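You operate a simulated robot arm through the tools that you are given. There is no shell and no other tool. Be economical: measure what you need, move in short steps, check, and stop when the job is done.

The job below is to be done with a simulated robot arm. You get a single attempt, and the scene is never put back.

JOB
Turn the left number dial to 7. Put the plain roll on the top of the wooden table. Turn the middle number dial to 7. Turn the right number dial to 7. Take the rag on the top of the small table and put it away on the sheet table. Take the steel bottle on the top of the small table and put it away on the sheet table. Put the brown sleeve from the top of the small table on the white job card there and the white sleeve on the beige tag there. Take the green plug from the top of the wooden table and leave it on top of the blue tape roll there. Fetch the yellow plug from the top of the wooden table and set it on the issue slip. Take the red tape roll from the top of the wooden table and leave it on the beige check card there. Put the dotted roll on the top of the wooden table away on the left bay of the roll shelf. Close the left test drawer. Open the green box lid. Do these in any order. Set down upright: plain roll, steel bottle, dotted roll.

It is judged by the outcome, as a careful person would: the job done as asked, and still so three seconds after it is handed in. It fails if anything else is knocked over, pushed out of place, dropped, spilled or broken. A push-on lid holds only when it is set on centred and level and pressed home; a screw cap is set on level and turned clockwise until tight. Flat cloth is picked up by pressing the open fingertips on it (5 to 10 N) and closing them slowly along it; thin cloth reads only 2 to 8 mm in the jaws.

ROBOT AND FRAMES
A 6-joint arm with a four-finger gripper on a trunk, on a base that drives. Base frame: it is fixed to the floor where the robot stands at the start and does not move with it; the origin is under the middle of the robot, x ahead of it, y to its left, z up. Readings come in cm, degrees, newtons and seconds.
With the tool pointing down near the work surface it reaches from about 10 to 64 cm from the robot's upright axis, wherever it stands. Its first joint turns from -166.0 to 166.0 degrees. Places, roughly: blue tape roll (8x8x4 cm) [50, 210, 80]; check card [75, 275, 75]; dotted roll [50, 250, 75]; green box lid [-450, -60, 80]; green plug (4x4x4 cm) [80, 200, 80]; issue slip [75, 200, 75]; job card [50, 100, 75]; left bay of the roll shelf [60, 10, 130]; left number dial [40, 0, 90]; left test drawer [10, -320, 70]; middle number dial [40, -50, 90]; plain roll [50, -50, 125]; rag (8x6x3 cm) [80, 80, 80]; red tape roll (5x5x3 cm) [40, 250, 80]; right number dial [40, -90, 90]; sheet table [-440, -280, 80]; sleeve [75, 100, 75]; steel bottle (8x8x28 cm) [50, 90, 90]; tag [50, 75, 75]; top of the wooden table [60, 260, 80]; yellow plug (4x4x4 cm) [60, 230, 80]. Payload 3.43 kg.
Tool frame: the origin (TCP) lies between the finger pads and is the grasp point; the fingertips stand 3 cm ahead of it; z points along the fingers, y is the line along which they close. The gripper opens to 12 cm. The gripper's body begins 8.5 cm behind the TCP.
Orientation is told as [roll, pitch, yaw] about the base's x, y, z axes, in that order, counted from this pose: with the fingers straight down and closing along the base's y, the tool's x points along the base's -x, its y along +y and its z along -z.

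CONTROLS
- The arm moves only by the tool nudge_tool. Its argument "commands" is a list of rows, each an object of numbers (a shift or turn left out is 0, a gripper value left out holds the last): "dx", "dy", "dz": the shift along the tool's x, y, z in cm; "rx", "ry", "rz": the turn, a rotation vector about the tool's x, y, z in degrees; "fingers": the finger opening in cm, from 0 to 12. In form: [{"dx": .., "dy": .., "dz": .., "rx": .., "ry": .., "rz": .., "fingers": ..}, ...]. A call has 1 to 12 rows; each row shifts and turns the commanded pose from where the row before left it, along the tool's axes as they then stand. Rows are played at 5 a second. More than 5 cm and 8.6 degrees between two rows, or a gripper value outside its range, and nothing of the call is played. Where a pose cannot be reached the arm comes as near as it can. A force on the tool above 40 N (or 10 N above the force at the start of the call, whichever is more), or a blocked arm, ends the call early, and 0.2 s more pass. Each finger halts on what it meets, pressing with about 29 N; the grip force reading is that of the motor and also rises with nothing between the fingers. The clock runs only during rows and for 0.2 s after the last one: add rows that do not move to give the fingers time. The reply holds the time, the measured pose of the TCP, the force on the tool along the base axes, the opening and the grip force, in the units named above and with some noise, with the torque about the TCP (base axes, N m) and any sound that the robot's microphone picked up.
- Cameras (640 x 400 px; columns grow to the right, rows downward): "scene" is now at [5.73, 11.72, 181.3]; the picture's right is [-0.28, -0.96, 0.00], its down [-0.71, 0.21, -0.67] and it looks along [0.65, -0.19, -0.74] (base axes); focal length 255 px, centre (320, 200). "wrist" rides on the gripper at [7.1, -1.7, -12] in the tool frame; the picture's right is [0.23, 0.97, 0.00], its down [-0.81, 0.19, -0.55] and it looks along [-0.54, 0.13, 0.83] (tool axes); focal length 275 px, centre (320, 200).
- snapshot(camera): a new picture of that camera. The clock stands still meanwhile.
- slide_trunk(by): slides the trunk up (or, below 0, down) by that many cm; the arm and the scene camera ride with it, the base frame stays. It gives what a move gives, with no picture.
- base_move(legs): drives the robot by 1 to 6 legs, each [ahead, left, turn to the left] in cm, cm and degrees, along the robot's own axes; the way and the turn of a leg run together, so that a leg with both is an arc; at most 150 cm and 180 degrees a leg. The arm and the cameras ride along, it lands a little off, and it stops where it bumps. It gives what a move gives.
- head_to(pan, tilt): turns the head with the scene camera to pan (to the left, within 120 degrees either way) and tilt (down, from -29 to 69), counted from straight ahead of the robot. It gives what a move gives.
- locate(camera, pixels): for up to 12 pixels [column, row] of the newest picture of that camera ("zoom" is the newest enlarged one), the place [x, y, z] in the base frame of the surface seen there, good to about 0.2 cm. The clock stands still meanwhile.
- close_up(camera, box): a new picture of the part [left, top, right, bottom] of that camera's present view, enlarged. The clock stands still meanwhile.
- close_job(): hands the job in; it is judged then, once.

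Go step by step. Measure first, check grasps and placings, and put right what went wrong. The budget is 371 turns and 324 pictures, counting those below and the enlarged ones. Unless the task says otherwise, let go and move clear before handing in, and close with one line.

The tools are called after "Request:" as name(argument=value, ...) on one line, values as JSON. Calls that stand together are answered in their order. nudge_tool: Moves the arm, as the interface text tells. Its arguments: {"type":"object","properties":{"commands":{"type":"array"}},"required":["commands"]} The other tools are called the same way: slide_trunk (by) slides the trunk up or down; base_move (legs) drives the base; head_to (pan, tilt) turns the head that bears the scene camera; snapshot (camera) takes a picture; locate (camera, pixels) gives the place of the surface under pixels of a picture; close_up (camera, box) takes an enlarged picture of a part of a camera's view; close_job () hands the job in.

At the start:

```text
time_s: 0.0
tool_pos: [37.52, 10.51, 161.08]
ee_rot: [0.1, 0.0, 0.0]
wrist_force: [0.1, -0.3, 0.2]
moment: [0.02, 0.02, -0.02]
opening: 12.01
grip_force: 0.0
trunk travel left (down, up): [-32.5, 11.5]
robot x, y, heading: [0.13, 0.11, -0.0]
head pan, tilt: [-16.3, 47.7]
```

scene: 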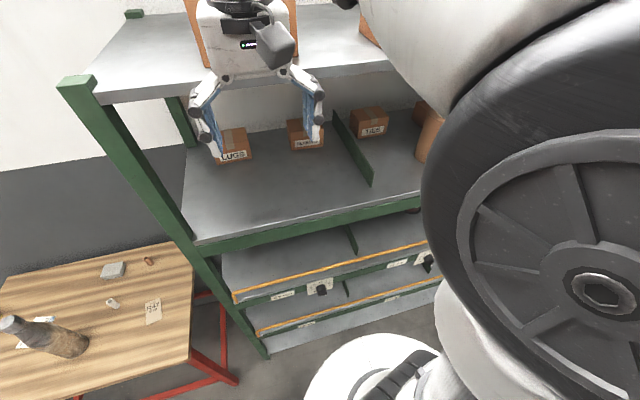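
wrist: 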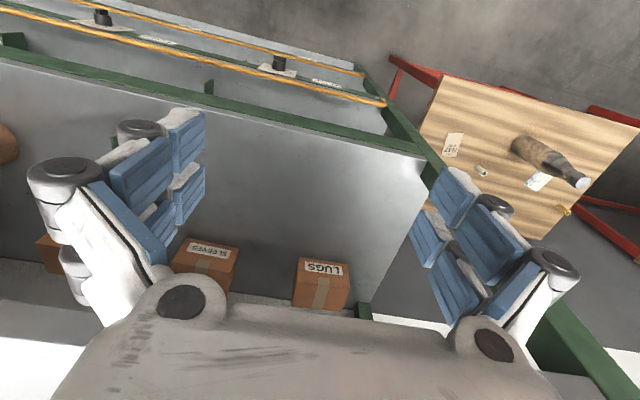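

The scene view shows the roll shelf ahead with dial plates near (320,288) and (427,262), and the small table to the left. I'll look around with the head.

Request:
head_to(pan=35, tilt=45)

Request:
snapshot(camera="scene")

Request:
head_to(pan=75, tilt=25)

Request:
snapshot(camera="scene")

Request:
head_to(pan=-60, tilt=30)

Request:
snapshot(camera="scene")

```text
time_s: 1.2
tool_pos: [37.54, 10.42, 161.08]
ee_rot: [0.0, 0.1, 0.1]
wrist_force: [0.4, 0.9, 0.0]
moment: [0.0, -0.01, 0.0]
opening: 11.97
grip_force: 0.1
trunk travel left (down, up): [-32.5, 11.5]
robot x, y, heading: [-0.14, -0.07, 0.3]
head pan, tilt: [35.0, 45.0]
```

```text
321 pictures are left
```

scene: 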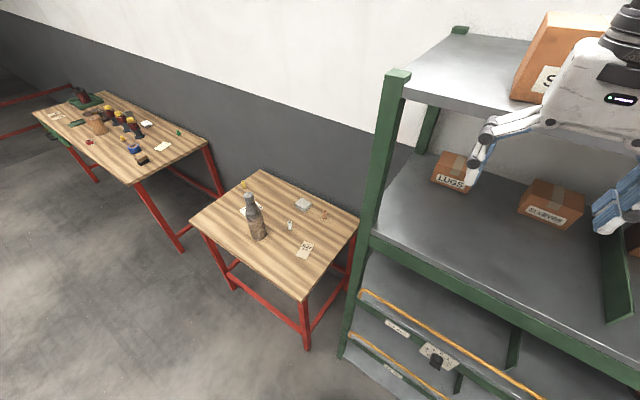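

```text
time_s: 2.3
tool_pos: [37.62, 10.56, 161.11]
ee_rot: [0.0, 0.0, 0.0]
wrist_force: [-0.6, 0.1, -0.2]
moment: [0.04, 0.02, 0.0]
opening: 11.99
grip_force: 0.1
trunk travel left (down, up): [-32.5, 11.5]
robot x, y, heading: [0.1, -0.4, 0.1]
head pan, tilt: [75.0, 25.0]
```

```text
320 pictures are left
```

scene: 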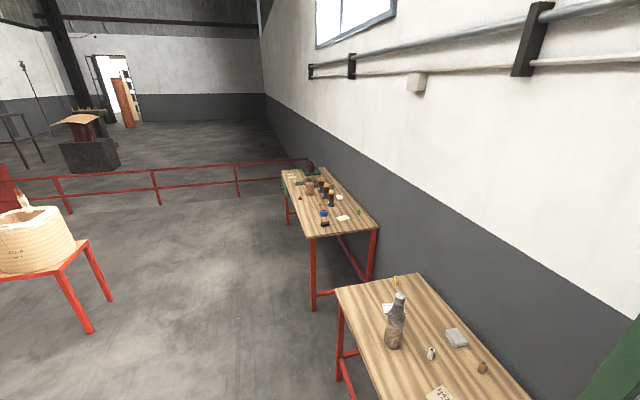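

```text
time_s: 4.4
tool_pos: [37.6, 10.44, 161.11]
ee_rot: [0.0, 0.0, -0.1]
wrist_force: [0.0, -0.5, -0.6]
moment: [0.01, -0.01, -0.04]
opening: 12.0
grip_force: 0.0
trunk travel left (down, up): [-32.5, 11.5]
robot x, y, heading: [0.24, 0.02, 0.0]
head pan, tilt: [-60.0, 30.0]
```

```text
319 pictures are left
```

scene: 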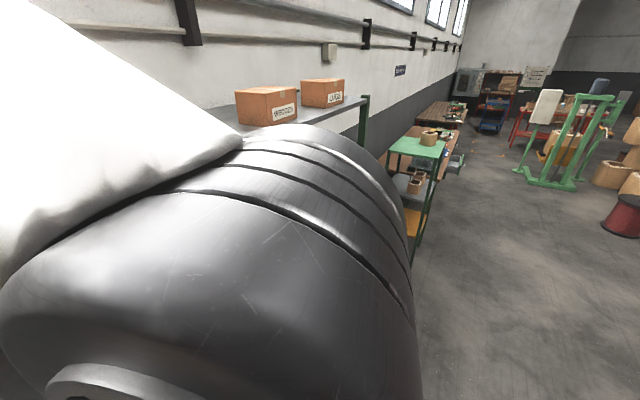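

The shelf has its dials on the middle rail; I'll zoom in on them and look for the plain roll.

Request:
head_to(pan=0, tilt=60)

Request:
snapshot(camera="scene")

Request:
head_to(pan=-50, tilt=60)

Request:
snapshot(camera="scene")

```text
time_s: 5.7
tool_pos: [37.61, 10.45, 160.9]
ee_rot: [0.0, 0.0, 0.0]
wrist_force: [1.0, 0.0, -0.2]
moment: [0.0, 0.02, 0.01]
opening: 12.01
grip_force: 0.1
trunk travel left (down, up): [-32.5, 11.5]
robot x, y, heading: [-0.01, -0.28, 0.1]
head pan, tilt: [0.0, 60.0]
```

```text
318 pictures are left
```

scene: 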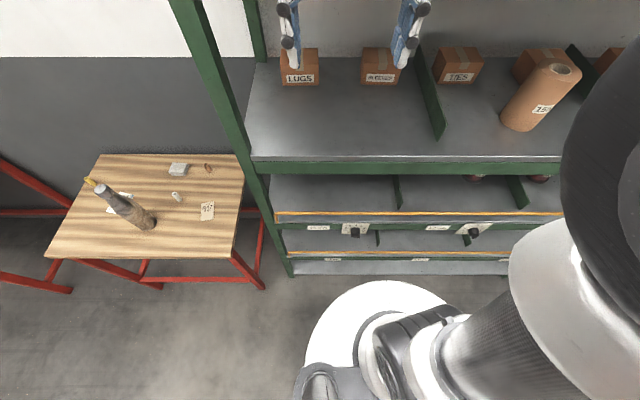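

```text
time_s: 6.9
tool_pos: [37.64, 10.56, 160.99]
ee_rot: [0.0, 0.0, 0.0]
wrist_force: [0.2, 0.0, 0.2]
moment: [-0.01, 0.01, -0.03]
opening: 11.99
grip_force: 0.0
trunk travel left (down, up): [-32.5, 11.5]
robot x, y, heading: [0.01, 0.03, -0.1]
head pan, tilt: [-50.0, 60.0]
```

```text
317 pictures are left
```

scene: 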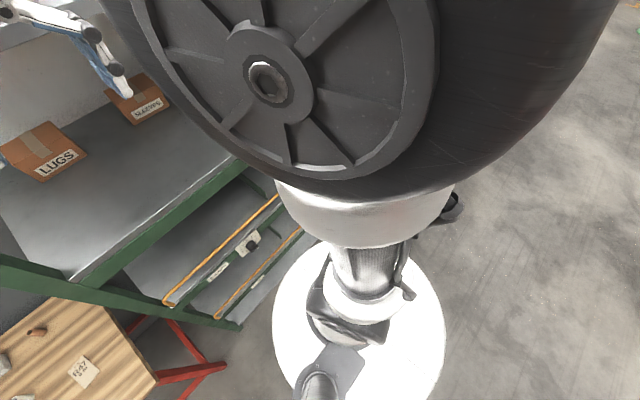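

Pan 0, tilt 60 shows two dials at about (352,230) and (473,232). I'll measure and zoom in.

Request:
head_to(pan=0, tilt=55)

Request:
snapshot(camera="scene")

Request:
close_up(camera="scene", box=[300, 220, 420, 295])

Request:
close_up(camera="scene", box=[420, 220, 540, 295])

```text
time_s: 8.1
tool_pos: [37.48, 10.48, 161.0]
ee_rot: [0.0, 0.0, -0.1]
wrist_force: [-0.3, 0.4, 0.4]
moment: [-0.02, 0.01, 0.01]
opening: 11.98
grip_force: 0.0
trunk travel left (down, up): [-32.5, 11.5]
robot x, y, heading: [0.56, -0.21, 0.2]
head pan, tilt: [0.0, 55.0]
```

```text
316 pictures are left
```

scene: 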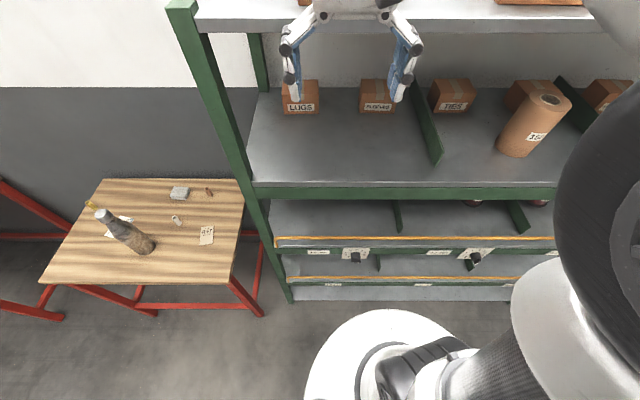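

```text
5.33 times, centred on (360, 258) of scene
```

zoom: 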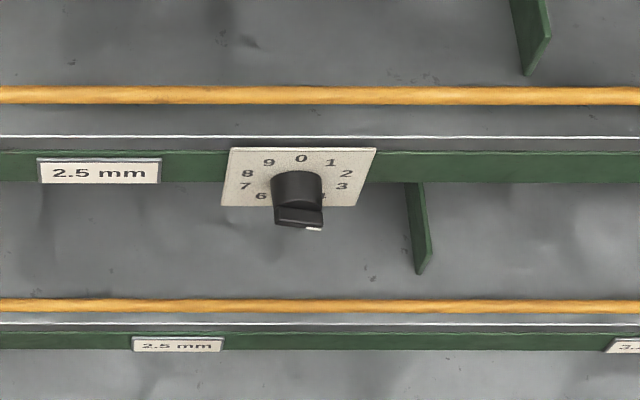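

```text
5.33 times, centred on (480, 258) of scene
```

zoom: 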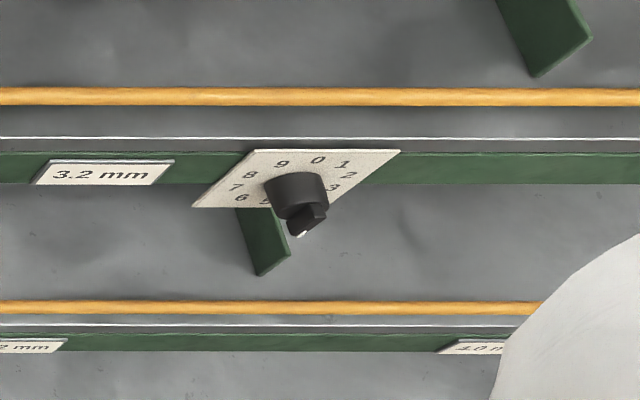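

The left dial's pointer sits near its lower end (white mark around 4–5); I need a head-on view. First I'll locate both dials and the roll.

Request:
locate(camera="scene", pixels=[[346, 256], [370, 256], [355, 252], [357, 261], [475, 254], [520, 151], [550, 102], [527, 155], [400, 195], [350, 240], [350, 150], [400, 280]])

Request:
locate(camera="zoom", pixels=[[305, 235], [290, 220], [322, 180], [300, 160], [320, 265]])

```text
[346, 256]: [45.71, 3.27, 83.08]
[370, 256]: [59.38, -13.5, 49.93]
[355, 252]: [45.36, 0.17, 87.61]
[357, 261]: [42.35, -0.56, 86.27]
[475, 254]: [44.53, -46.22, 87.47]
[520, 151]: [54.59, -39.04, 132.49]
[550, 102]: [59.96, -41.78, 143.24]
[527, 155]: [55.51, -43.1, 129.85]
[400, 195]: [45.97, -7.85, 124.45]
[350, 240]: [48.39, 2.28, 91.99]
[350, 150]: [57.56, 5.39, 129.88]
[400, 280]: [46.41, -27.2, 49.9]
```

```text
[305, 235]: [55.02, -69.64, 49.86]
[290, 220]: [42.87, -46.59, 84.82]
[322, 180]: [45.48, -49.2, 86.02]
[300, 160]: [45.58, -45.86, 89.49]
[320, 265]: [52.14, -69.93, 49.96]
```

Left dial centre ≈ (45.5, 0, 86.5) with knob out to x≈42; middle at y≈-47.5. I back off, lower the trunk and lay the tool horizontal.

Request:
base_move(legs=[[-20, 0, 0]])

Request:
slide_trunk(by=-30)

Request:
nudge_tool(commands=[{"ry": -8.5}, {"ry": -8.5}, {"ry": -8.5}, {"ry": -8.5}, {"ry": -8.5}, {"ry": -8.5}, {"ry": -8.5}, {"ry": -8.5}, {"ry": -8.5}, {"ry": -8.5}, {"ry": -5}])

Request:
snapshot(camera="wrist")

Request:
snapshot(camera="scene")

```text
time_s: 9.7
tool_pos: [17.59, 10.53, 160.97]
ee_rot: [0.0, -0.1, 0.1]
wrist_force: [-0.8, 0.2, 0.2]
moment: [0.01, -0.03, 0.02]
opening: 12.01
grip_force: 0.1
trunk travel left (down, up): [-32.5, 11.5]
robot x, y, heading: [-19.81, 0.0, 0.2]
head pan, tilt: [0.0, 55.0]
```

```text
time_s: 12.7
tool_pos: [17.73, 10.54, 131.16]
ee_rot: [0.0, -0.1, 0.1]
wrist_force: [-0.1, 0.2, -0.3]
moment: [-0.01, -0.01, 0.01]
opening: 11.99
grip_force: 0.1
trunk travel left (down, up): [-2.5, 41.5]
robot x, y, heading: [-20.25, -0.3, 0.3]
head pan, tilt: [0.0, 55.0]
```

```text
time_s: 15.1
tool_pos: [18.59, 11.53, 132.95]
ee_rot: [26.1, -90.0, -26.1]
wrist_force: [0.3, -0.1, -0.2]
moment: [0.01, 0.0, -0.04]
opening: 12.0
grip_force: 0.1
out of reach, approached as far as the arm can: row 10, 11
trunk travel left (down, up): [-2.5, 41.5]
robot x, y, heading: [-19.97, 0.03, 0.0]
head pan, tilt: [0.0, 55.0]
```

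```text
313 pictures are left
```

wrist: 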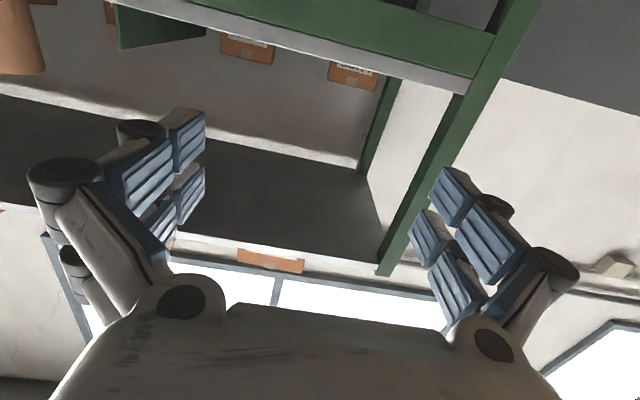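

```text
312 pictures are left
```

scene: 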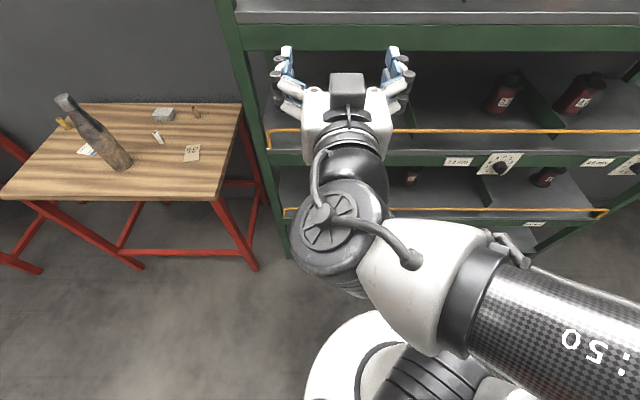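

The tool is now level and pointing ahead at (18.6, 11.5, 133). I lower it to about z 90 and shift toward y=0 while still well short of the shelf.

Request:
nudge_tool(commands=[{"dx": 4, "dy": -1}, {"dx": 4, "dy": -1}, {"dx": 4, "dy": -1}, {"dx": 4, "dy": -1}, {"dx": 4, "dy": -1}, {"dx": 4, "dy": -1}, {"dx": 4, "dy": -1}, {"dx": 4, "dy": -1}, {"dx": 4, "dy": -1}, {"dx": 4, "dy": -1}, {"dx": 3, "dy": -1.5}, {}])

Request:
snapshot(camera="wrist")

Request:
snapshot(camera="scene")

```text
time_s: 17.7
tool_pos: [30.71, 13.89, 111.24]
ee_rot: [-61.9, -88.4, 61.7]
wrist_force: [0.7, -0.1, -0.5]
moment: [0.01, 0.01, 0.01]
opening: 12.0
grip_force: 0.1
out of reach, approached as far as the arm can: row 1, 2, 3, 4, 5, 6, 7, 8, 9, 10, 11
trunk travel left (down, up): [-2.5, 41.5]
robot x, y, heading: [-19.7, -0.29, -0.1]
head pan, tilt: [0.0, 55.0]
```

```text
311 pictures are left
```

wrist: 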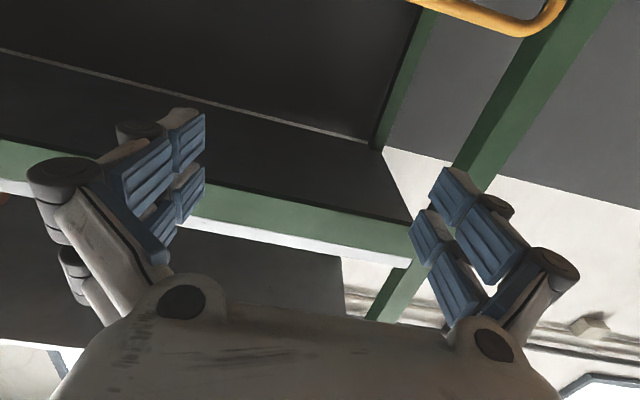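

```text
310 pictures are left
```

scene: 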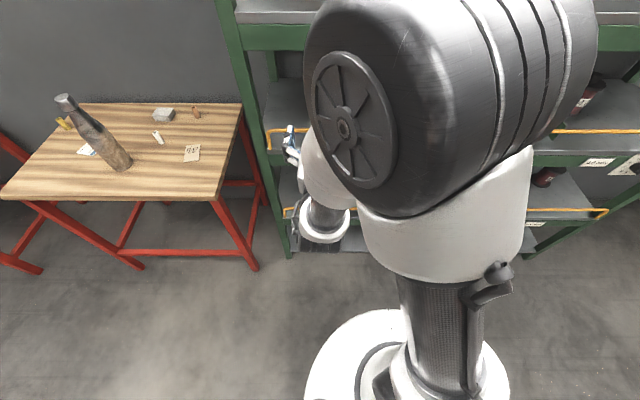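

With horizontal tool this close, the arm is folded too tight. I back the base off 30 cm and then reach forward.

Request:
base_move(legs=[[-30, 0, 0]])

Request:
nudge_tool(commands=[{"dz": 4}, {"dz": 4}, {"dz": 4}, {"dz": 4}, {"dz": 4}, {}])

```text
time_s: 19.7
tool_pos: [0.61, 14.03, 111.32]
ee_rot: [-62.4, -88.7, 62.5]
wrist_force: [-0.9, 0.2, -0.9]
moment: [-0.02, -0.01, 0.0]
opening: 12.0
grip_force: 0.0
trunk travel left (down, up): [-2.5, 41.5]
robot x, y, heading: [-49.8, -0.24, 0.1]
head pan, tilt: [0.0, 55.0]
```

```text
time_s: 21.1
tool_pos: [20.8, 13.84, 111.17]
ee_rot: [-61.6, -88.5, 61.5]
wrist_force: [0.0, -0.2, -0.3]
moment: [-0.04, 0.02, 0.04]
opening: 11.98
grip_force: 0.1
trunk travel left (down, up): [-2.5, 41.5]
robot x, y, heading: [-49.71, -0.02, 0.2]
head pan, tilt: [0.0, 55.0]
```

Reach is fine now. Down 24.7 and right 13.8 to face the left dial.

Request:
nudge_tool(commands=[{"dx": 4, "dy": -2.4}, {"dx": 4, "dy": -2.4}, {"dx": 4, "dy": -2.4}, {"dx": 4, "dy": -2.4}, {"dx": 4, "dy": -2.4}, {"dx": 4, "dy": -2}, {"ry": -1.5}, {}])

Request:
snapshot(camera="wrist")

Request:
snapshot(camera="scene")

```text
time_s: 22.9
tool_pos: [23.45, 10.37, 89.79]
ee_rot: [-74.7, -86.7, 73.1]
wrist_force: [-0.8, -0.6, -0.2]
moment: [0.01, 0.01, -0.02]
opening: 11.98
grip_force: 0.0
out of reach, approached as far as the arm can: row 2, 3, 4, 5, 6, 7
trunk travel left (down, up): [-2.5, 41.5]
robot x, y, heading: [-49.59, -0.01, 0.4]
head pan, tilt: [0.0, 55.0]
```

```text
309 pictures are left
```

wrist: 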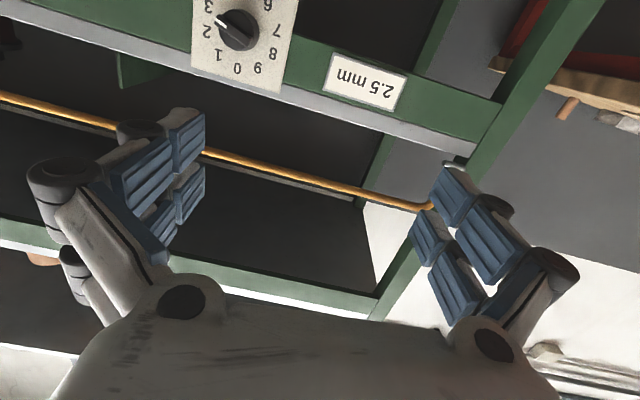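

```text
308 pictures are left
```

scene: 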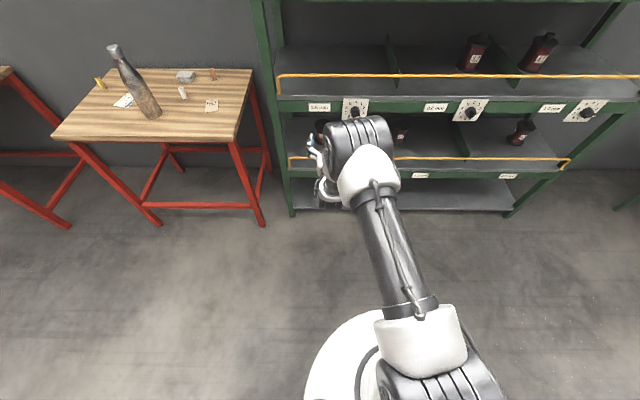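

Row 2+ was out of reach going down; likely the arm is over-stretched. I'll retract 8 cm and try lower, and zoom the three dials.

Request:
nudge_tool(commands=[{"dz": -4}, {"dz": -4}, {"dy": -3}, {"dy": -3}, {"dy": -3}, {}])

Request:
close_up(camera="scene", box=[335, 90, 383, 120])

Request:
close_up(camera="scene", box=[448, 90, 496, 120])

Request:
close_up(camera="scene", box=[560, 90, 608, 120])

```text
time_s: 24.3
tool_pos: [19.83, 7.94, 92.56]
ee_rot: [-76.7, -85.4, 73.5]
wrist_force: [-0.3, -0.4, 0.1]
moment: [-0.01, 0.02, -0.02]
opening: 11.99
grip_force: 0.1
out of reach, approached as far as the arm can: row 1, 2, 3, 4, 5
trunk travel left (down, up): [-2.5, 41.5]
robot x, y, heading: [-49.91, -0.21, -0.1]
head pan, tilt: [0.0, 55.0]
```

```text
13.33 times, centred on (359, 105) of scene
```

zoom: 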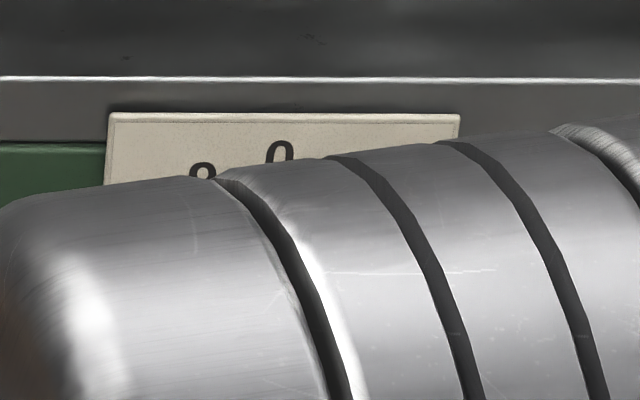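

```text
13.33 times, centred on (472, 105) of scene
```

zoom: 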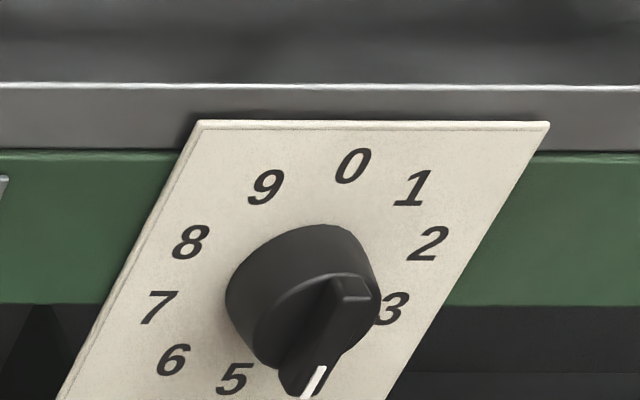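

```text
13.33 times, centred on (584, 105) of scene
```

zoom: 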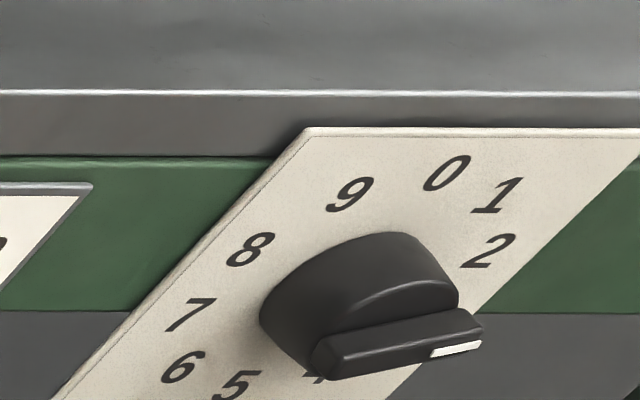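

Middle dial points around 4–5, right about 3. Retracting also fails, so the bound is a fold limit, not stretch; I'll back the base 15 cm further and reach out more.

Request:
base_move(legs=[[-15, 0, 0]])

Request:
nudge_tool(commands=[{"dz": 4}, {"dz": 4}, {"dz": 4}, {"dz": 4}, {"ry": -3}, {}])

Request:
nudge_tool(commands=[{"dy": -3}, {"dy": -3}, {"dx": 3}, {"dx": 3}, {}])

Request:
snapshot(camera="scene")

```text
time_s: 25.7
tool_pos: [4.79, 7.97, 92.62]
ee_rot: [-76.8, -85.4, 73.9]
wrist_force: [-0.5, 1.0, 1.0]
moment: [0.0, -0.01, -0.01]
opening: 12.01
grip_force: 0.1
trunk travel left (down, up): [-2.5, 41.5]
robot x, y, heading: [-64.75, -0.24, 0.2]
head pan, tilt: [0.0, 55.0]
```

```text
time_s: 27.1
tool_pos: [21.08, 8.11, 92.36]
ee_rot: [-112.2, -85.1, 108.7]
wrist_force: [-0.4, -0.7, -0.9]
moment: [0.02, -0.01, 0.0]
opening: 12.02
grip_force: 0.1
out of reach, approached as far as the arm can: row 2, 5
trunk travel left (down, up): [-2.5, 41.5]
robot x, y, heading: [-64.74, -0.23, 0.2]
head pan, tilt: [0.0, 55.0]
```

```text
time_s: 28.3
tool_pos: [22.56, 7.74, 86.88]
ee_rot: [-112.4, -85.1, 109.0]
wrist_force: [-0.5, 0.8, -0.3]
moment: [0.04, -0.02, -0.03]
opening: 12.02
grip_force: 0.0
out of reach, approached as far as the arm can: row 1, 2, 3, 4
trunk travel left (down, up): [-2.5, 41.5]
robot x, y, heading: [-64.55, 0.05, 0.3]
head pan, tilt: [0.0, 55.0]
```

```text
304 pictures are left
```

scene: 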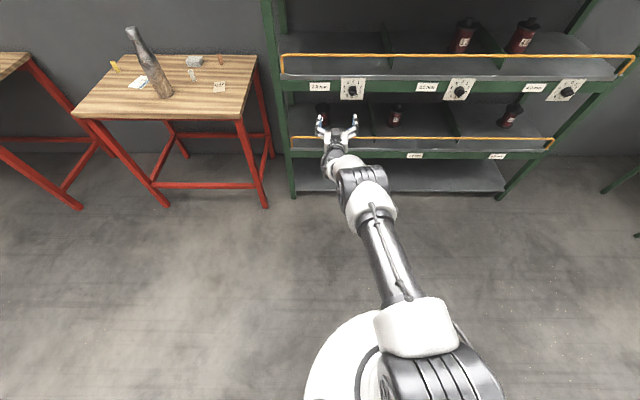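

The tool sits naturally ~10 cm left of the axis with straight heading, so I'll shift the base right by ~9 cm rather than force it sideways, and retract a bit.

Request:
nudge_tool(commands=[{"dz": -4}, {"dz": -4}, {"dz": -2}, {}])

Request:
nudge_tool(commands=[{"ry": -4.9}, {}])

```text
time_s: 29.3
tool_pos: [12.39, 8.95, 86.74]
ee_rot: [-113.1, -85.2, 109.6]
wrist_force: [0.1, 1.0, -0.2]
moment: [0.0, 0.01, 0.04]
opening: 12.01
grip_force: 0.1
out of reach, approached as far as the arm can: row 1
trunk travel left (down, up): [-2.5, 41.5]
robot x, y, heading: [-64.8, -0.13, 0.3]
head pan, tilt: [0.0, 55.0]
```

```text
time_s: 29.9
tool_pos: [12.46, 9.79, 86.66]
ee_rot: [-146.9, -81.9, 143.6]
wrist_force: [-0.4, 0.1, -0.4]
moment: [-0.01, 0.0, -0.01]
opening: 11.99
grip_force: 0.0
out of reach, approached as far as the arm can: row 1
trunk travel left (down, up): [-2.5, 41.5]
robot x, y, heading: [-64.65, -0.06, 0.3]
head pan, tilt: [0.0, 55.0]
```

The tool now tilts up ~6.8° and yaws ~3° right (computed from roll/pitch/yaw). I correct that, level again.

Request:
nudge_tool(commands=[{"ry": 6.8}, {"rx": -3.0}, {}])

Request:
nudge_tool(commands=[{"dy": -2}, {"dy": -2}, {}])

```text
time_s: 30.7
tool_pos: [12.45, 9.72, 86.68]
ee_rot: [-89.9, -85.5, 86.9]
wrist_force: [1.0, -0.8, 0.2]
moment: [0.0, 0.02, 0.03]
opening: 11.98
grip_force: 0.1
out of reach, approached as far as the arm can: row 2
trunk travel left (down, up): [-2.5, 41.5]
robot x, y, heading: [-64.82, -0.08, 0.3]
head pan, tilt: [0.0, 55.0]
```

```text
time_s: 31.5
tool_pos: [12.07, 7.83, 86.92]
ee_rot: [-89.4, -85.4, 85.5]
wrist_force: [-0.5, 0.5, -1.3]
moment: [0.01, 0.01, -0.01]
opening: 11.99
grip_force: 0.0
out of reach, approached as far as the arm can: row 1, 2
trunk travel left (down, up): [-2.5, 41.5]
robot x, y, heading: [-64.6, 0.14, 0.4]
head pan, tilt: [0.0, 55.0]
```

The limit is yaw to the left relative to the arm: so I want the dial further left of the robot. I shift the base right by 20 cm and re-level the tool.

Request:
base_move(legs=[[0, -20, 0]])

Request:
nudge_tool(commands=[{"dy": 3}, {"dy": 3}, {"dy": 3}, {"dy": 3}, {"rx": -3.9}, {"rz": 4.6}, {}])

```text
time_s: 33.1
tool_pos: [12.28, -12.1, 86.96]
ee_rot: [-89.3, -85.6, 85.4]
wrist_force: [-1.0, 0.4, -0.3]
moment: [-0.02, 0.0, 0.01]
opening: 11.99
grip_force: 0.1
trunk travel left (down, up): [-2.5, 41.5]
robot x, y, heading: [-64.49, -20.17, 0.2]
head pan, tilt: [0.0, 55.0]
```

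```text
time_s: 34.7
tool_pos: [13.03, -0.08, 86.15]
ee_rot: [22.5, -89.5, -22.5]
wrist_force: [-0.7, -0.3, -0.5]
moment: [0.01, -0.01, -0.02]
opening: 12.0
grip_force: 0.2
trunk travel left (down, up): [-2.5, 41.5]
robot x, y, heading: [-64.6, -20.32, 0.3]
head pan, tilt: [0.0, 55.0]
```

Level and unrestricted now at (13,-0.1,86.2). Look with the wrist camera.

Request:
snapshot(camera="wrist")

Request:
snapshot(camera="scene")

```text
303 pictures are left
```

wrist: 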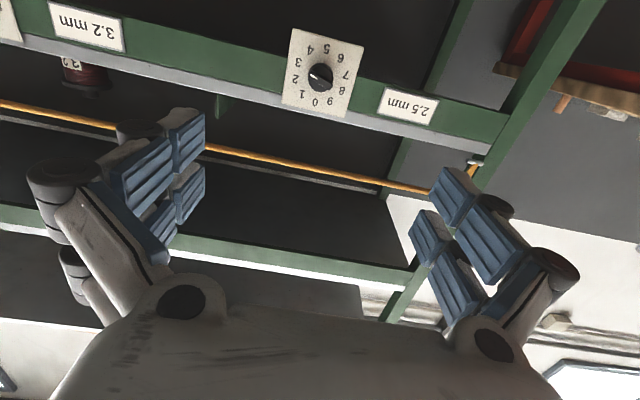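

```text
302 pictures are left
```

scene: 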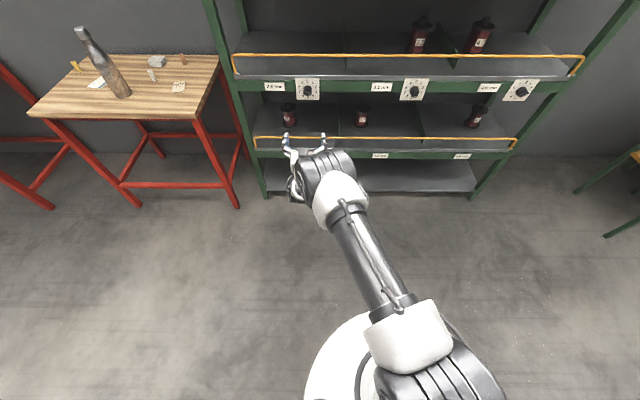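

Request:
close_up(camera="wrist", box=[270, 20, 382, 90])

Request:
close_up(camera="scene", box=[276, 75, 340, 115])

Request:
close_up(camera="scene", box=[382, 70, 446, 110])

Request:
close_up(camera="scene", box=[490, 70, 554, 110])

```text
5.71 times, centred on (326, 55) of wrist
```

zoom: 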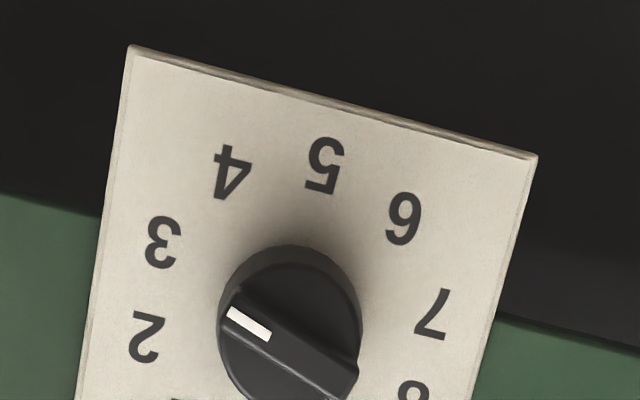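

```text
10.00 times, centred on (308, 95) of scene
```

zoom: 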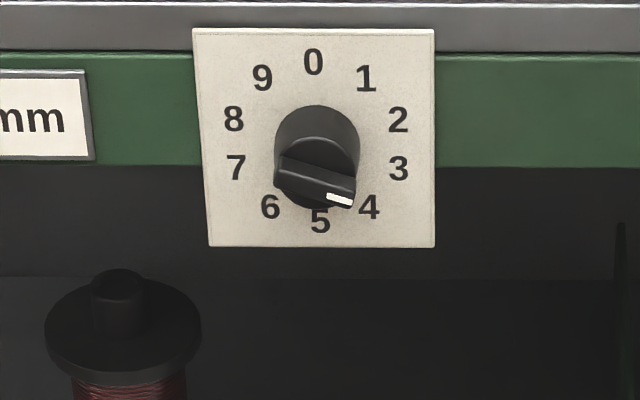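

```text
10.00 times, centred on (414, 90) of scene
```

zoom: 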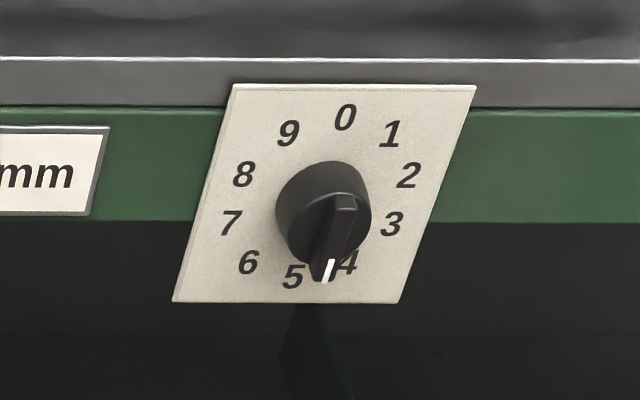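

```text
10.00 times, centred on (522, 90) of scene
```

zoom: 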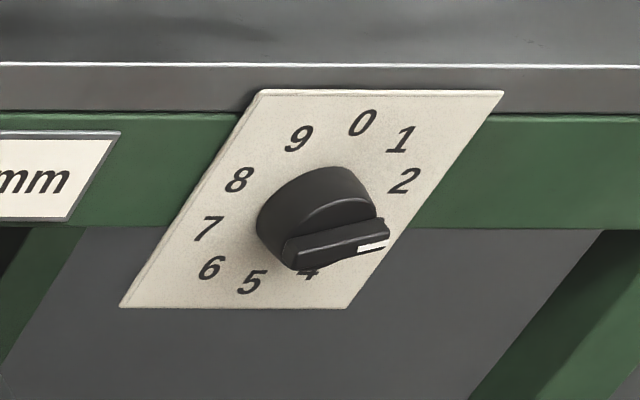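

Left dial points to 3, middle to 5, right to 2 (approximately). I measure the left dial's plate and knob precisely.

Request:
close_up(camera="scene", box=[276, 75, 340, 115])

Request:
locate(camera="zoom", pixels=[[198, 36], [428, 36], [432, 240], [212, 240], [315, 115], [315, 150], [340, 198], [285, 167], [316, 182], [280, 185], [352, 178], [318, 206]])

Request:
close_up(camera="scene", box=[382, 70, 446, 110])

Request:
locate(camera="zoom", pixels=[[240, 92], [468, 92], [395, 295], [180, 295], [345, 205], [327, 270], [335, 235]])

Request:
close_up(camera="scene", box=[490, 70, 554, 110])

Request:
locate(camera="zoom", pixels=[[264, 97], [496, 97], [345, 302], [128, 302], [300, 255], [370, 246], [338, 245]])

```text
10.00 times, centred on (308, 95) of scene
```

zoom: 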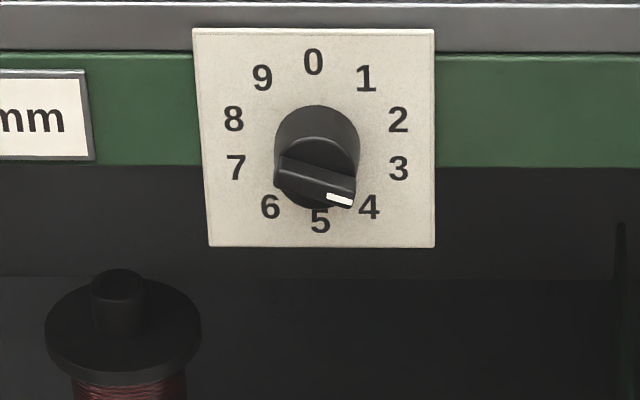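

```text
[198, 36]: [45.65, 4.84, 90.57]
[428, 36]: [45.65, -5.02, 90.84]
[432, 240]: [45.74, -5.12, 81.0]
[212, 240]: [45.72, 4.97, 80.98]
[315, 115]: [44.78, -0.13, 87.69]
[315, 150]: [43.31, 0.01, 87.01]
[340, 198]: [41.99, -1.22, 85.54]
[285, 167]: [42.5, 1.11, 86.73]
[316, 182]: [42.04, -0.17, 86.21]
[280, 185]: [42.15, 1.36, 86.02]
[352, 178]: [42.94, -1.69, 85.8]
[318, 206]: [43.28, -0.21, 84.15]
```

```text
10.00 times, centred on (414, 90) of scene
```

zoom: 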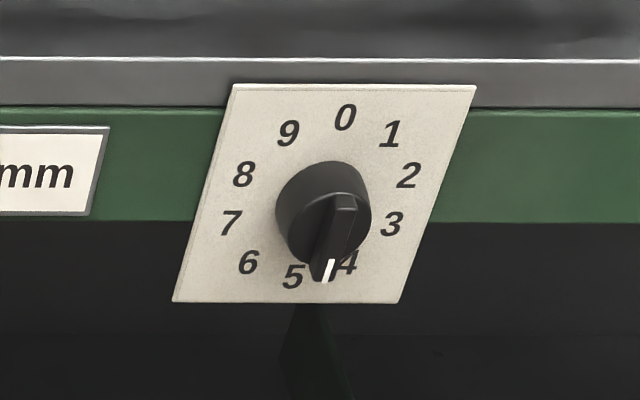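

```text
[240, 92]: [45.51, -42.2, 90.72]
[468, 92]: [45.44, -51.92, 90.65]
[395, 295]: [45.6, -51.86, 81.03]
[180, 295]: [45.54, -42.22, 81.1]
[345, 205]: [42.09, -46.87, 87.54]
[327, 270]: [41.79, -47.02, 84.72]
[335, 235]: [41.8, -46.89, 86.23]
```

```text
10.00 times, centred on (522, 90) of scene
```

zoom: 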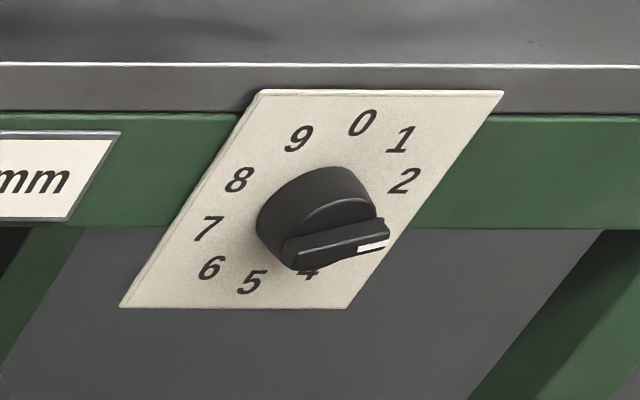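

```text
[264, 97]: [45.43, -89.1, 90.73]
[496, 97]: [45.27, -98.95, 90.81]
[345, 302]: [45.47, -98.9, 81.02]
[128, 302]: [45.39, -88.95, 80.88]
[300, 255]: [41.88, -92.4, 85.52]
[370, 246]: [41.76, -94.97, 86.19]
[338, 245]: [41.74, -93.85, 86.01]
```

Dial centres: left (y −0.1, z 85.85), middle (−47.05, 85.9), right (−94.0, 85.85); bar spans x 41.9–43.2. I roll the tool −72° to grip the left bar and approach part way.

Request:
nudge_tool(commands=[{"rz": -8, "fingers": 5}, {"rz": -8}, {"rz": -8}, {"rz": -8}, {"rz": -8}, {"rz": -8}, {"rz": -8}, {"rz": -8}, {"rz": -8}, {}])

Request:
nudge_tool(commands=[{"dz": 4}, {"dz": 4}, {"dz": 4}, {"dz": 4}, {}])

Request:
snapshot(camera="wrist")

```text
time_s: 36.9
tool_pos: [13.03, -0.08, 85.98]
ee_rot: [-89.6, -18.0, 89.8]
wrist_force: [-0.6, 0.1, 0.3]
moment: [0.0, 0.0, 0.0]
opening: 5.0
grip_force: 0.0
trunk travel left (down, up): [-2.5, 41.5]
robot x, y, heading: [-64.63, -20.42, 0.3]
head pan, tilt: [0.0, 55.0]
```

```text
time_s: 38.1
tool_pos: [23.78, 0.37, 87.3]
ee_rot: [-89.6, -18.1, 89.7]
wrist_force: [-0.5, -0.5, -0.2]
moment: [-0.01, -0.01, 0.02]
opening: 5.02
grip_force: 0.0
out of reach, approached as far as the arm can: row 3, 4
trunk travel left (down, up): [-2.5, 41.5]
robot x, y, heading: [-64.49, -20.01, 0.2]
head pan, tilt: [0.0, 55.0]
```

```text
294 pictures are left
```

wrist: 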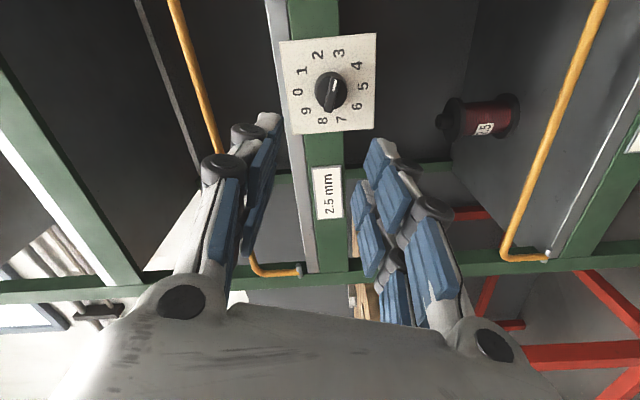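

Reach maxes out near 87 cm from the axis; I retract 12 and drive the base forward 24.

Request:
nudge_tool(commands=[{"dz": -4}, {"dz": -4}, {"dz": -4}, {}])

Request:
base_move(legs=[[24, 0, 0]])

```text
time_s: 39.1
tool_pos: [11.87, 0.31, 87.46]
ee_rot: [-89.8, -18.0, 89.8]
wrist_force: [0.5, -0.5, -0.3]
moment: [0.01, 0.0, 0.02]
opening: 4.99
grip_force: 0.1
trunk travel left (down, up): [-2.5, 41.5]
robot x, y, heading: [-64.51, -20.05, 0.2]
head pan, tilt: [0.0, 55.0]
```

```text
time_s: 40.9
tool_pos: [35.89, 0.67, 87.37]
ee_rot: [-89.7, -18.1, 89.9]
wrist_force: [0.2, -0.3, -0.5]
moment: [-0.03, -0.01, -0.02]
opening: 5.0
grip_force: 0.1
trunk travel left (down, up): [-2.5, 41.5]
robot x, y, heading: [-40.57, -19.87, 0.5]
head pan, tilt: [0.0, 55.0]
```

Offset to correct: Δy −0.75, Δz −1.5. I correct laterally, then advance 4 cm to put the tips beside the bar.

Request:
nudge_tool(commands=[{"dx": 1.18, "dy": 1.21}, {}, {}])

Request:
snapshot(camera="wrist")

```text
time_s: 41.7
tool_pos: [35.91, -0.12, 85.82]
ee_rot: [-89.5, -18.2, 90.0]
wrist_force: [-0.1, 0.8, -0.9]
moment: [0.0, 0.02, 0.01]
opening: 4.99
grip_force: 0.2
trunk travel left (down, up): [-2.5, 41.5]
robot x, y, heading: [-40.42, -19.81, 0.6]
head pan, tilt: [0.0, 55.0]
```

```text
293 pictures are left
```

wrist: 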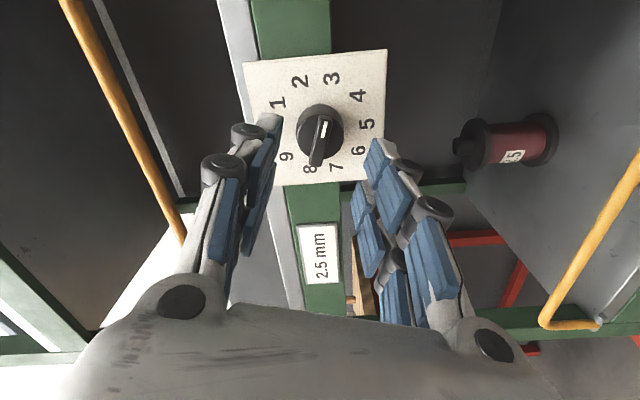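

Bar is aligned between the fingers (320,135). Advance and close.

Request:
nudge_tool(commands=[{"dz": 2}, {"dz": 2}, {"fingers": 3}, {"fingers": 1}, {"fingers": 0}, {}, {}])

Request:
snapshot(camera="wrist")

```text
time_s: 43.3
tool_pos: [39.85, -0.09, 85.89]
ee_rot: [-89.6, -18.1, 90.0]
wrist_force: [0.9, 0.0, -1.0]
moment: [-0.03, 0.01, 0.07]
opening: 0.98
grip_force: 41.8
trunk travel left (down, up): [-2.5, 41.5]
robot x, y, heading: [-40.41, -20.15, 0.2]
head pan, tilt: [0.0, 55.0]
```

```text
292 pictures are left
```

wrist: 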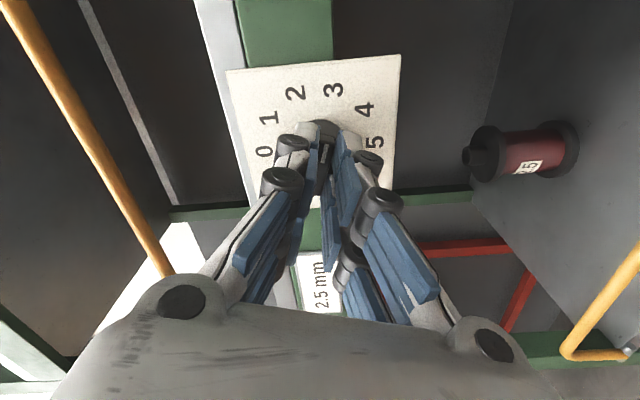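

Gripped the bar (0.98 cm). Turn clockwise 144° in steps.

Request:
nudge_tool(commands=[{"rz": 6}, {"rz": 6}, {"rz": 6}, {"rz": 6}, {"rz": 6}, {"rz": 6}, {"rz": 6}, {"rz": 6}, {"rz": 6}, {"rz": 6}, {"rz": 6}, {"rz": 6}])

Request:
nudge_tool(commands=[{"rz": 6}, {"rz": 6}, {"rz": 6}, {"rz": 6}, {"rz": 6}, {"rz": 6}, {"rz": 6}, {"rz": 6}, {"rz": 6}, {"rz": 6}, {"rz": 6}, {"rz": 6}])

Request:
snapshot(camera="wrist")

```text
time_s: 45.9
tool_pos: [39.9, 0.14, 85.88]
ee_rot: [28.1, -89.5, -28.1]
wrist_force: [-3.4, 4.3, -3.2]
moment: [0.01, -0.94, 0.12]
opening: 1.01
grip_force: 43.8
trunk travel left (down, up): [-2.5, 41.5]
robot x, y, heading: [-40.59, -20.03, 0.3]
head pan, tilt: [0.0, 55.0]
```

```text
time_s: 46.4
tool_pos: [40.31, 0.11, 85.71]
ee_rot: [88.9, -81.3, -90.8]
wrist_force: [-53.4, -13.0, 17.6]
moment: [-0.02, -1.64, 0.1]
opening: 1.0
grip_force: 43.4
out of reach, approached as far as the arm can: row 2
trunk travel left (down, up): [-2.5, 41.5]
robot x, y, heading: [-41.25, -19.86, 0.8]
head pan, tilt: [0.0, 55.0]
stopped in row 2: the force on the tool passed its limit at 113 N (the readings are from after the stop); the commanded pose is now the measured one
```

```text
291 pictures are left
```

wrist: 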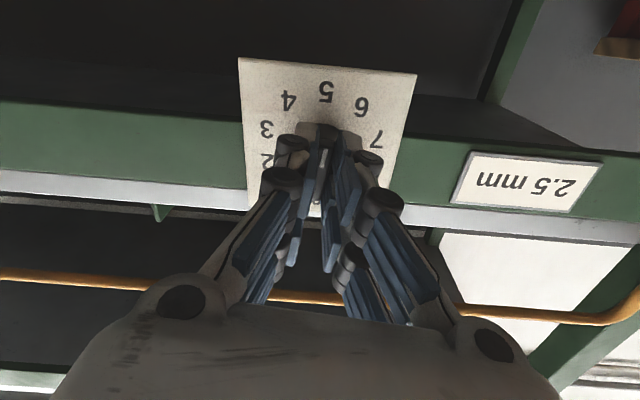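

A joint limit stopped the turn near 5. I release, retreat, and will regrip with the tool rolled −180° so the turn stays inside the joint's range.

Request:
nudge_tool(commands=[{"fingers": 2}, {"fingers": 4}, {}, {"dz": -2}, {"dz": -2}, {"dz": -2}, {}])

Request:
snapshot(camera="wrist")

```text
time_s: 48.0
tool_pos: [37.23, 3.02, 85.27]
ee_rot: [83.5, -81.8, -85.6]
wrist_force: [-0.7, 0.3, -1.0]
moment: [0.05, 0.04, -0.03]
opening: 4.03
grip_force: 0.1
out of reach, approached as far as the arm can: row 4, 5, 6
trunk travel left (down, up): [-2.5, 41.5]
robot x, y, heading: [-40.47, -20.0, 0.4]
head pan, tilt: [0.0, 55.0]
```

```text
290 pictures are left
```

wrist: 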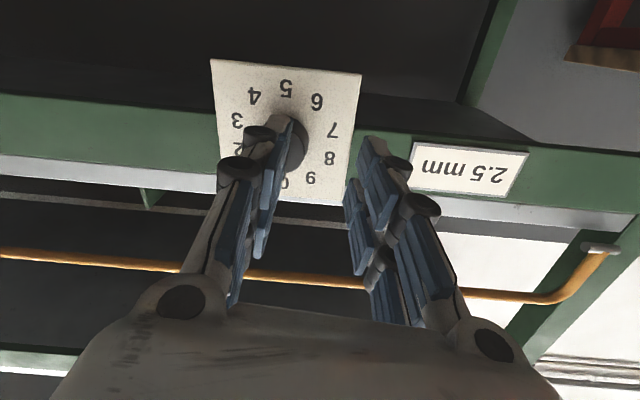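

Everything near this roll is blocked, consistent with a last-joint limit. I roll back −20°, retreat, and then continue rolling to −172°.

Request:
nudge_tool(commands=[{"dz": -1.5}, {"rz": -7}, {"rz": -7}, {"rz": -7}, {"dz": -2}, {"dz": -2}, {}])

Request:
nudge_tool(commands=[{"rz": -8}, {"rz": -8}, {"rz": -8}, {"rz": -8}, {"rz": -8}, {"rz": -8}, {"rz": -8}, {"rz": -8}, {"rz": -8}, {"rz": -8}, {"rz": -8}, {}])

Request:
nudge_tool(commands=[{"rz": -8}, {"rz": -8}, {"rz": -8}, {"rz": -8}, {"rz": -8}, {"rz": -8}, {"rz": -8}, {"rz": -8}, {}])

Request:
snapshot(camera="wrist")

```text
time_s: 49.6
tool_pos: [32.55, 3.97, 85.34]
ee_rot: [-86.0, -77.6, 84.4]
wrist_force: [0.2, 0.2, 0.4]
moment: [-0.01, -0.01, 0.04]
opening: 4.01
grip_force: 0.1
out of reach, approached as far as the arm can: row 1
trunk travel left (down, up): [-2.5, 41.5]
robot x, y, heading: [-40.83, -19.75, 0.3]
head pan, tilt: [0.0, 55.0]
```

```text
time_s: 52.2
tool_pos: [32.61, 4.03, 85.25]
ee_rot: [-89.2, 10.6, 88.5]
wrist_force: [0.5, -0.2, 0.2]
moment: [0.0, 0.01, 0.0]
opening: 4.03
grip_force: 0.0
trunk travel left (down, up): [-2.5, 41.5]
robot x, y, heading: [-40.59, -19.43, 0.6]
head pan, tilt: [0.0, 55.0]
```

```text
time_s: 54.2
tool_pos: [32.52, 4.04, 85.22]
ee_rot: [-86.8, 74.6, 91.5]
wrist_force: [-0.2, 0.6, 0.2]
moment: [-0.04, -0.02, -0.04]
opening: 4.01
grip_force: 0.0
trunk travel left (down, up): [-2.5, 41.5]
robot x, y, heading: [-40.35, -20.03, 0.4]
head pan, tilt: [0.0, 55.0]
```

```text
289 pictures are left
```

wrist: 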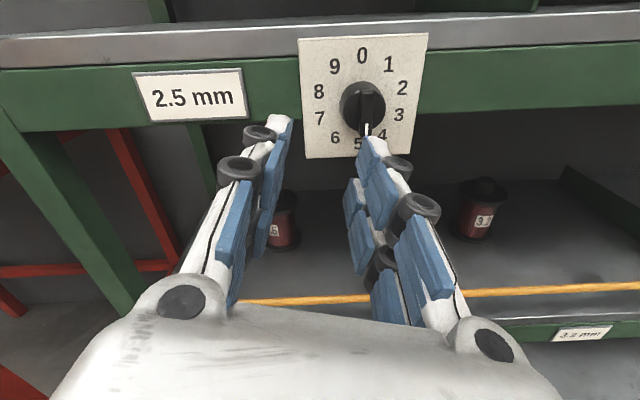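

The view is upright now; the bar seems near 5. Zoom to read.

Request:
close_up(camera="wrist", box=[298, 40, 426, 120])

Request:
close_up(camera="wrist", box=[298, 100, 426, 180])

```text
5.00 times, centred on (362, 80) of wrist
```

zoom: 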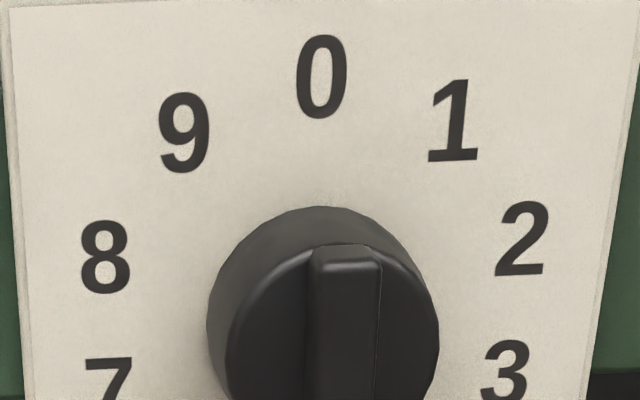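

```text
5.00 times, centred on (362, 140) of wrist
```

zoom: 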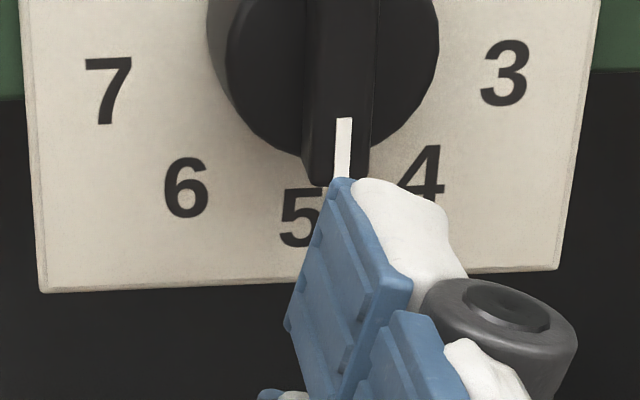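

Dial reads 5. Roll to −180°, centre on the knob, approach and grip.

Request:
nudge_tool(commands=[{"rz": -7.7}, {"rz": -7.7}, {"rx": 1.6, "dx": 0.63}, {"dy": 2}, {"dy": 2.1}, {"dz": 3}, {}])

Request:
snapshot(camera="wrist")

```text
time_s: 55.8
tool_pos: [35.61, -0.07, 85.72]
ee_rot: [-8.6, 89.1, 171.3]
wrist_force: [0.1, 0.2, -0.5]
moment: [0.0, -0.01, 0.03]
opening: 4.0
grip_force: 0.0
trunk travel left (down, up): [-2.5, 41.5]
robot x, y, heading: [-40.65, -19.97, 0.3]
head pan, tilt: [0.0, 55.0]
```

```text
286 pictures are left
```

wrist: 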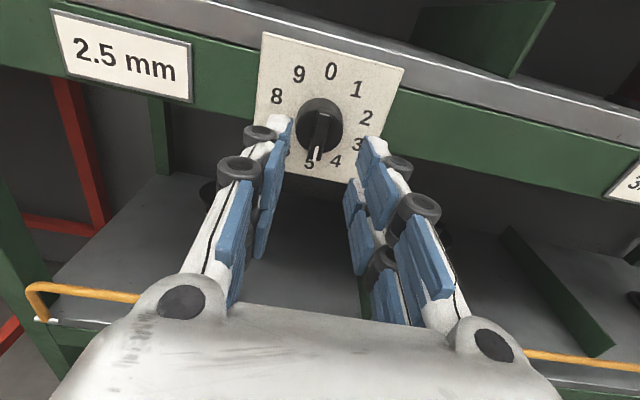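

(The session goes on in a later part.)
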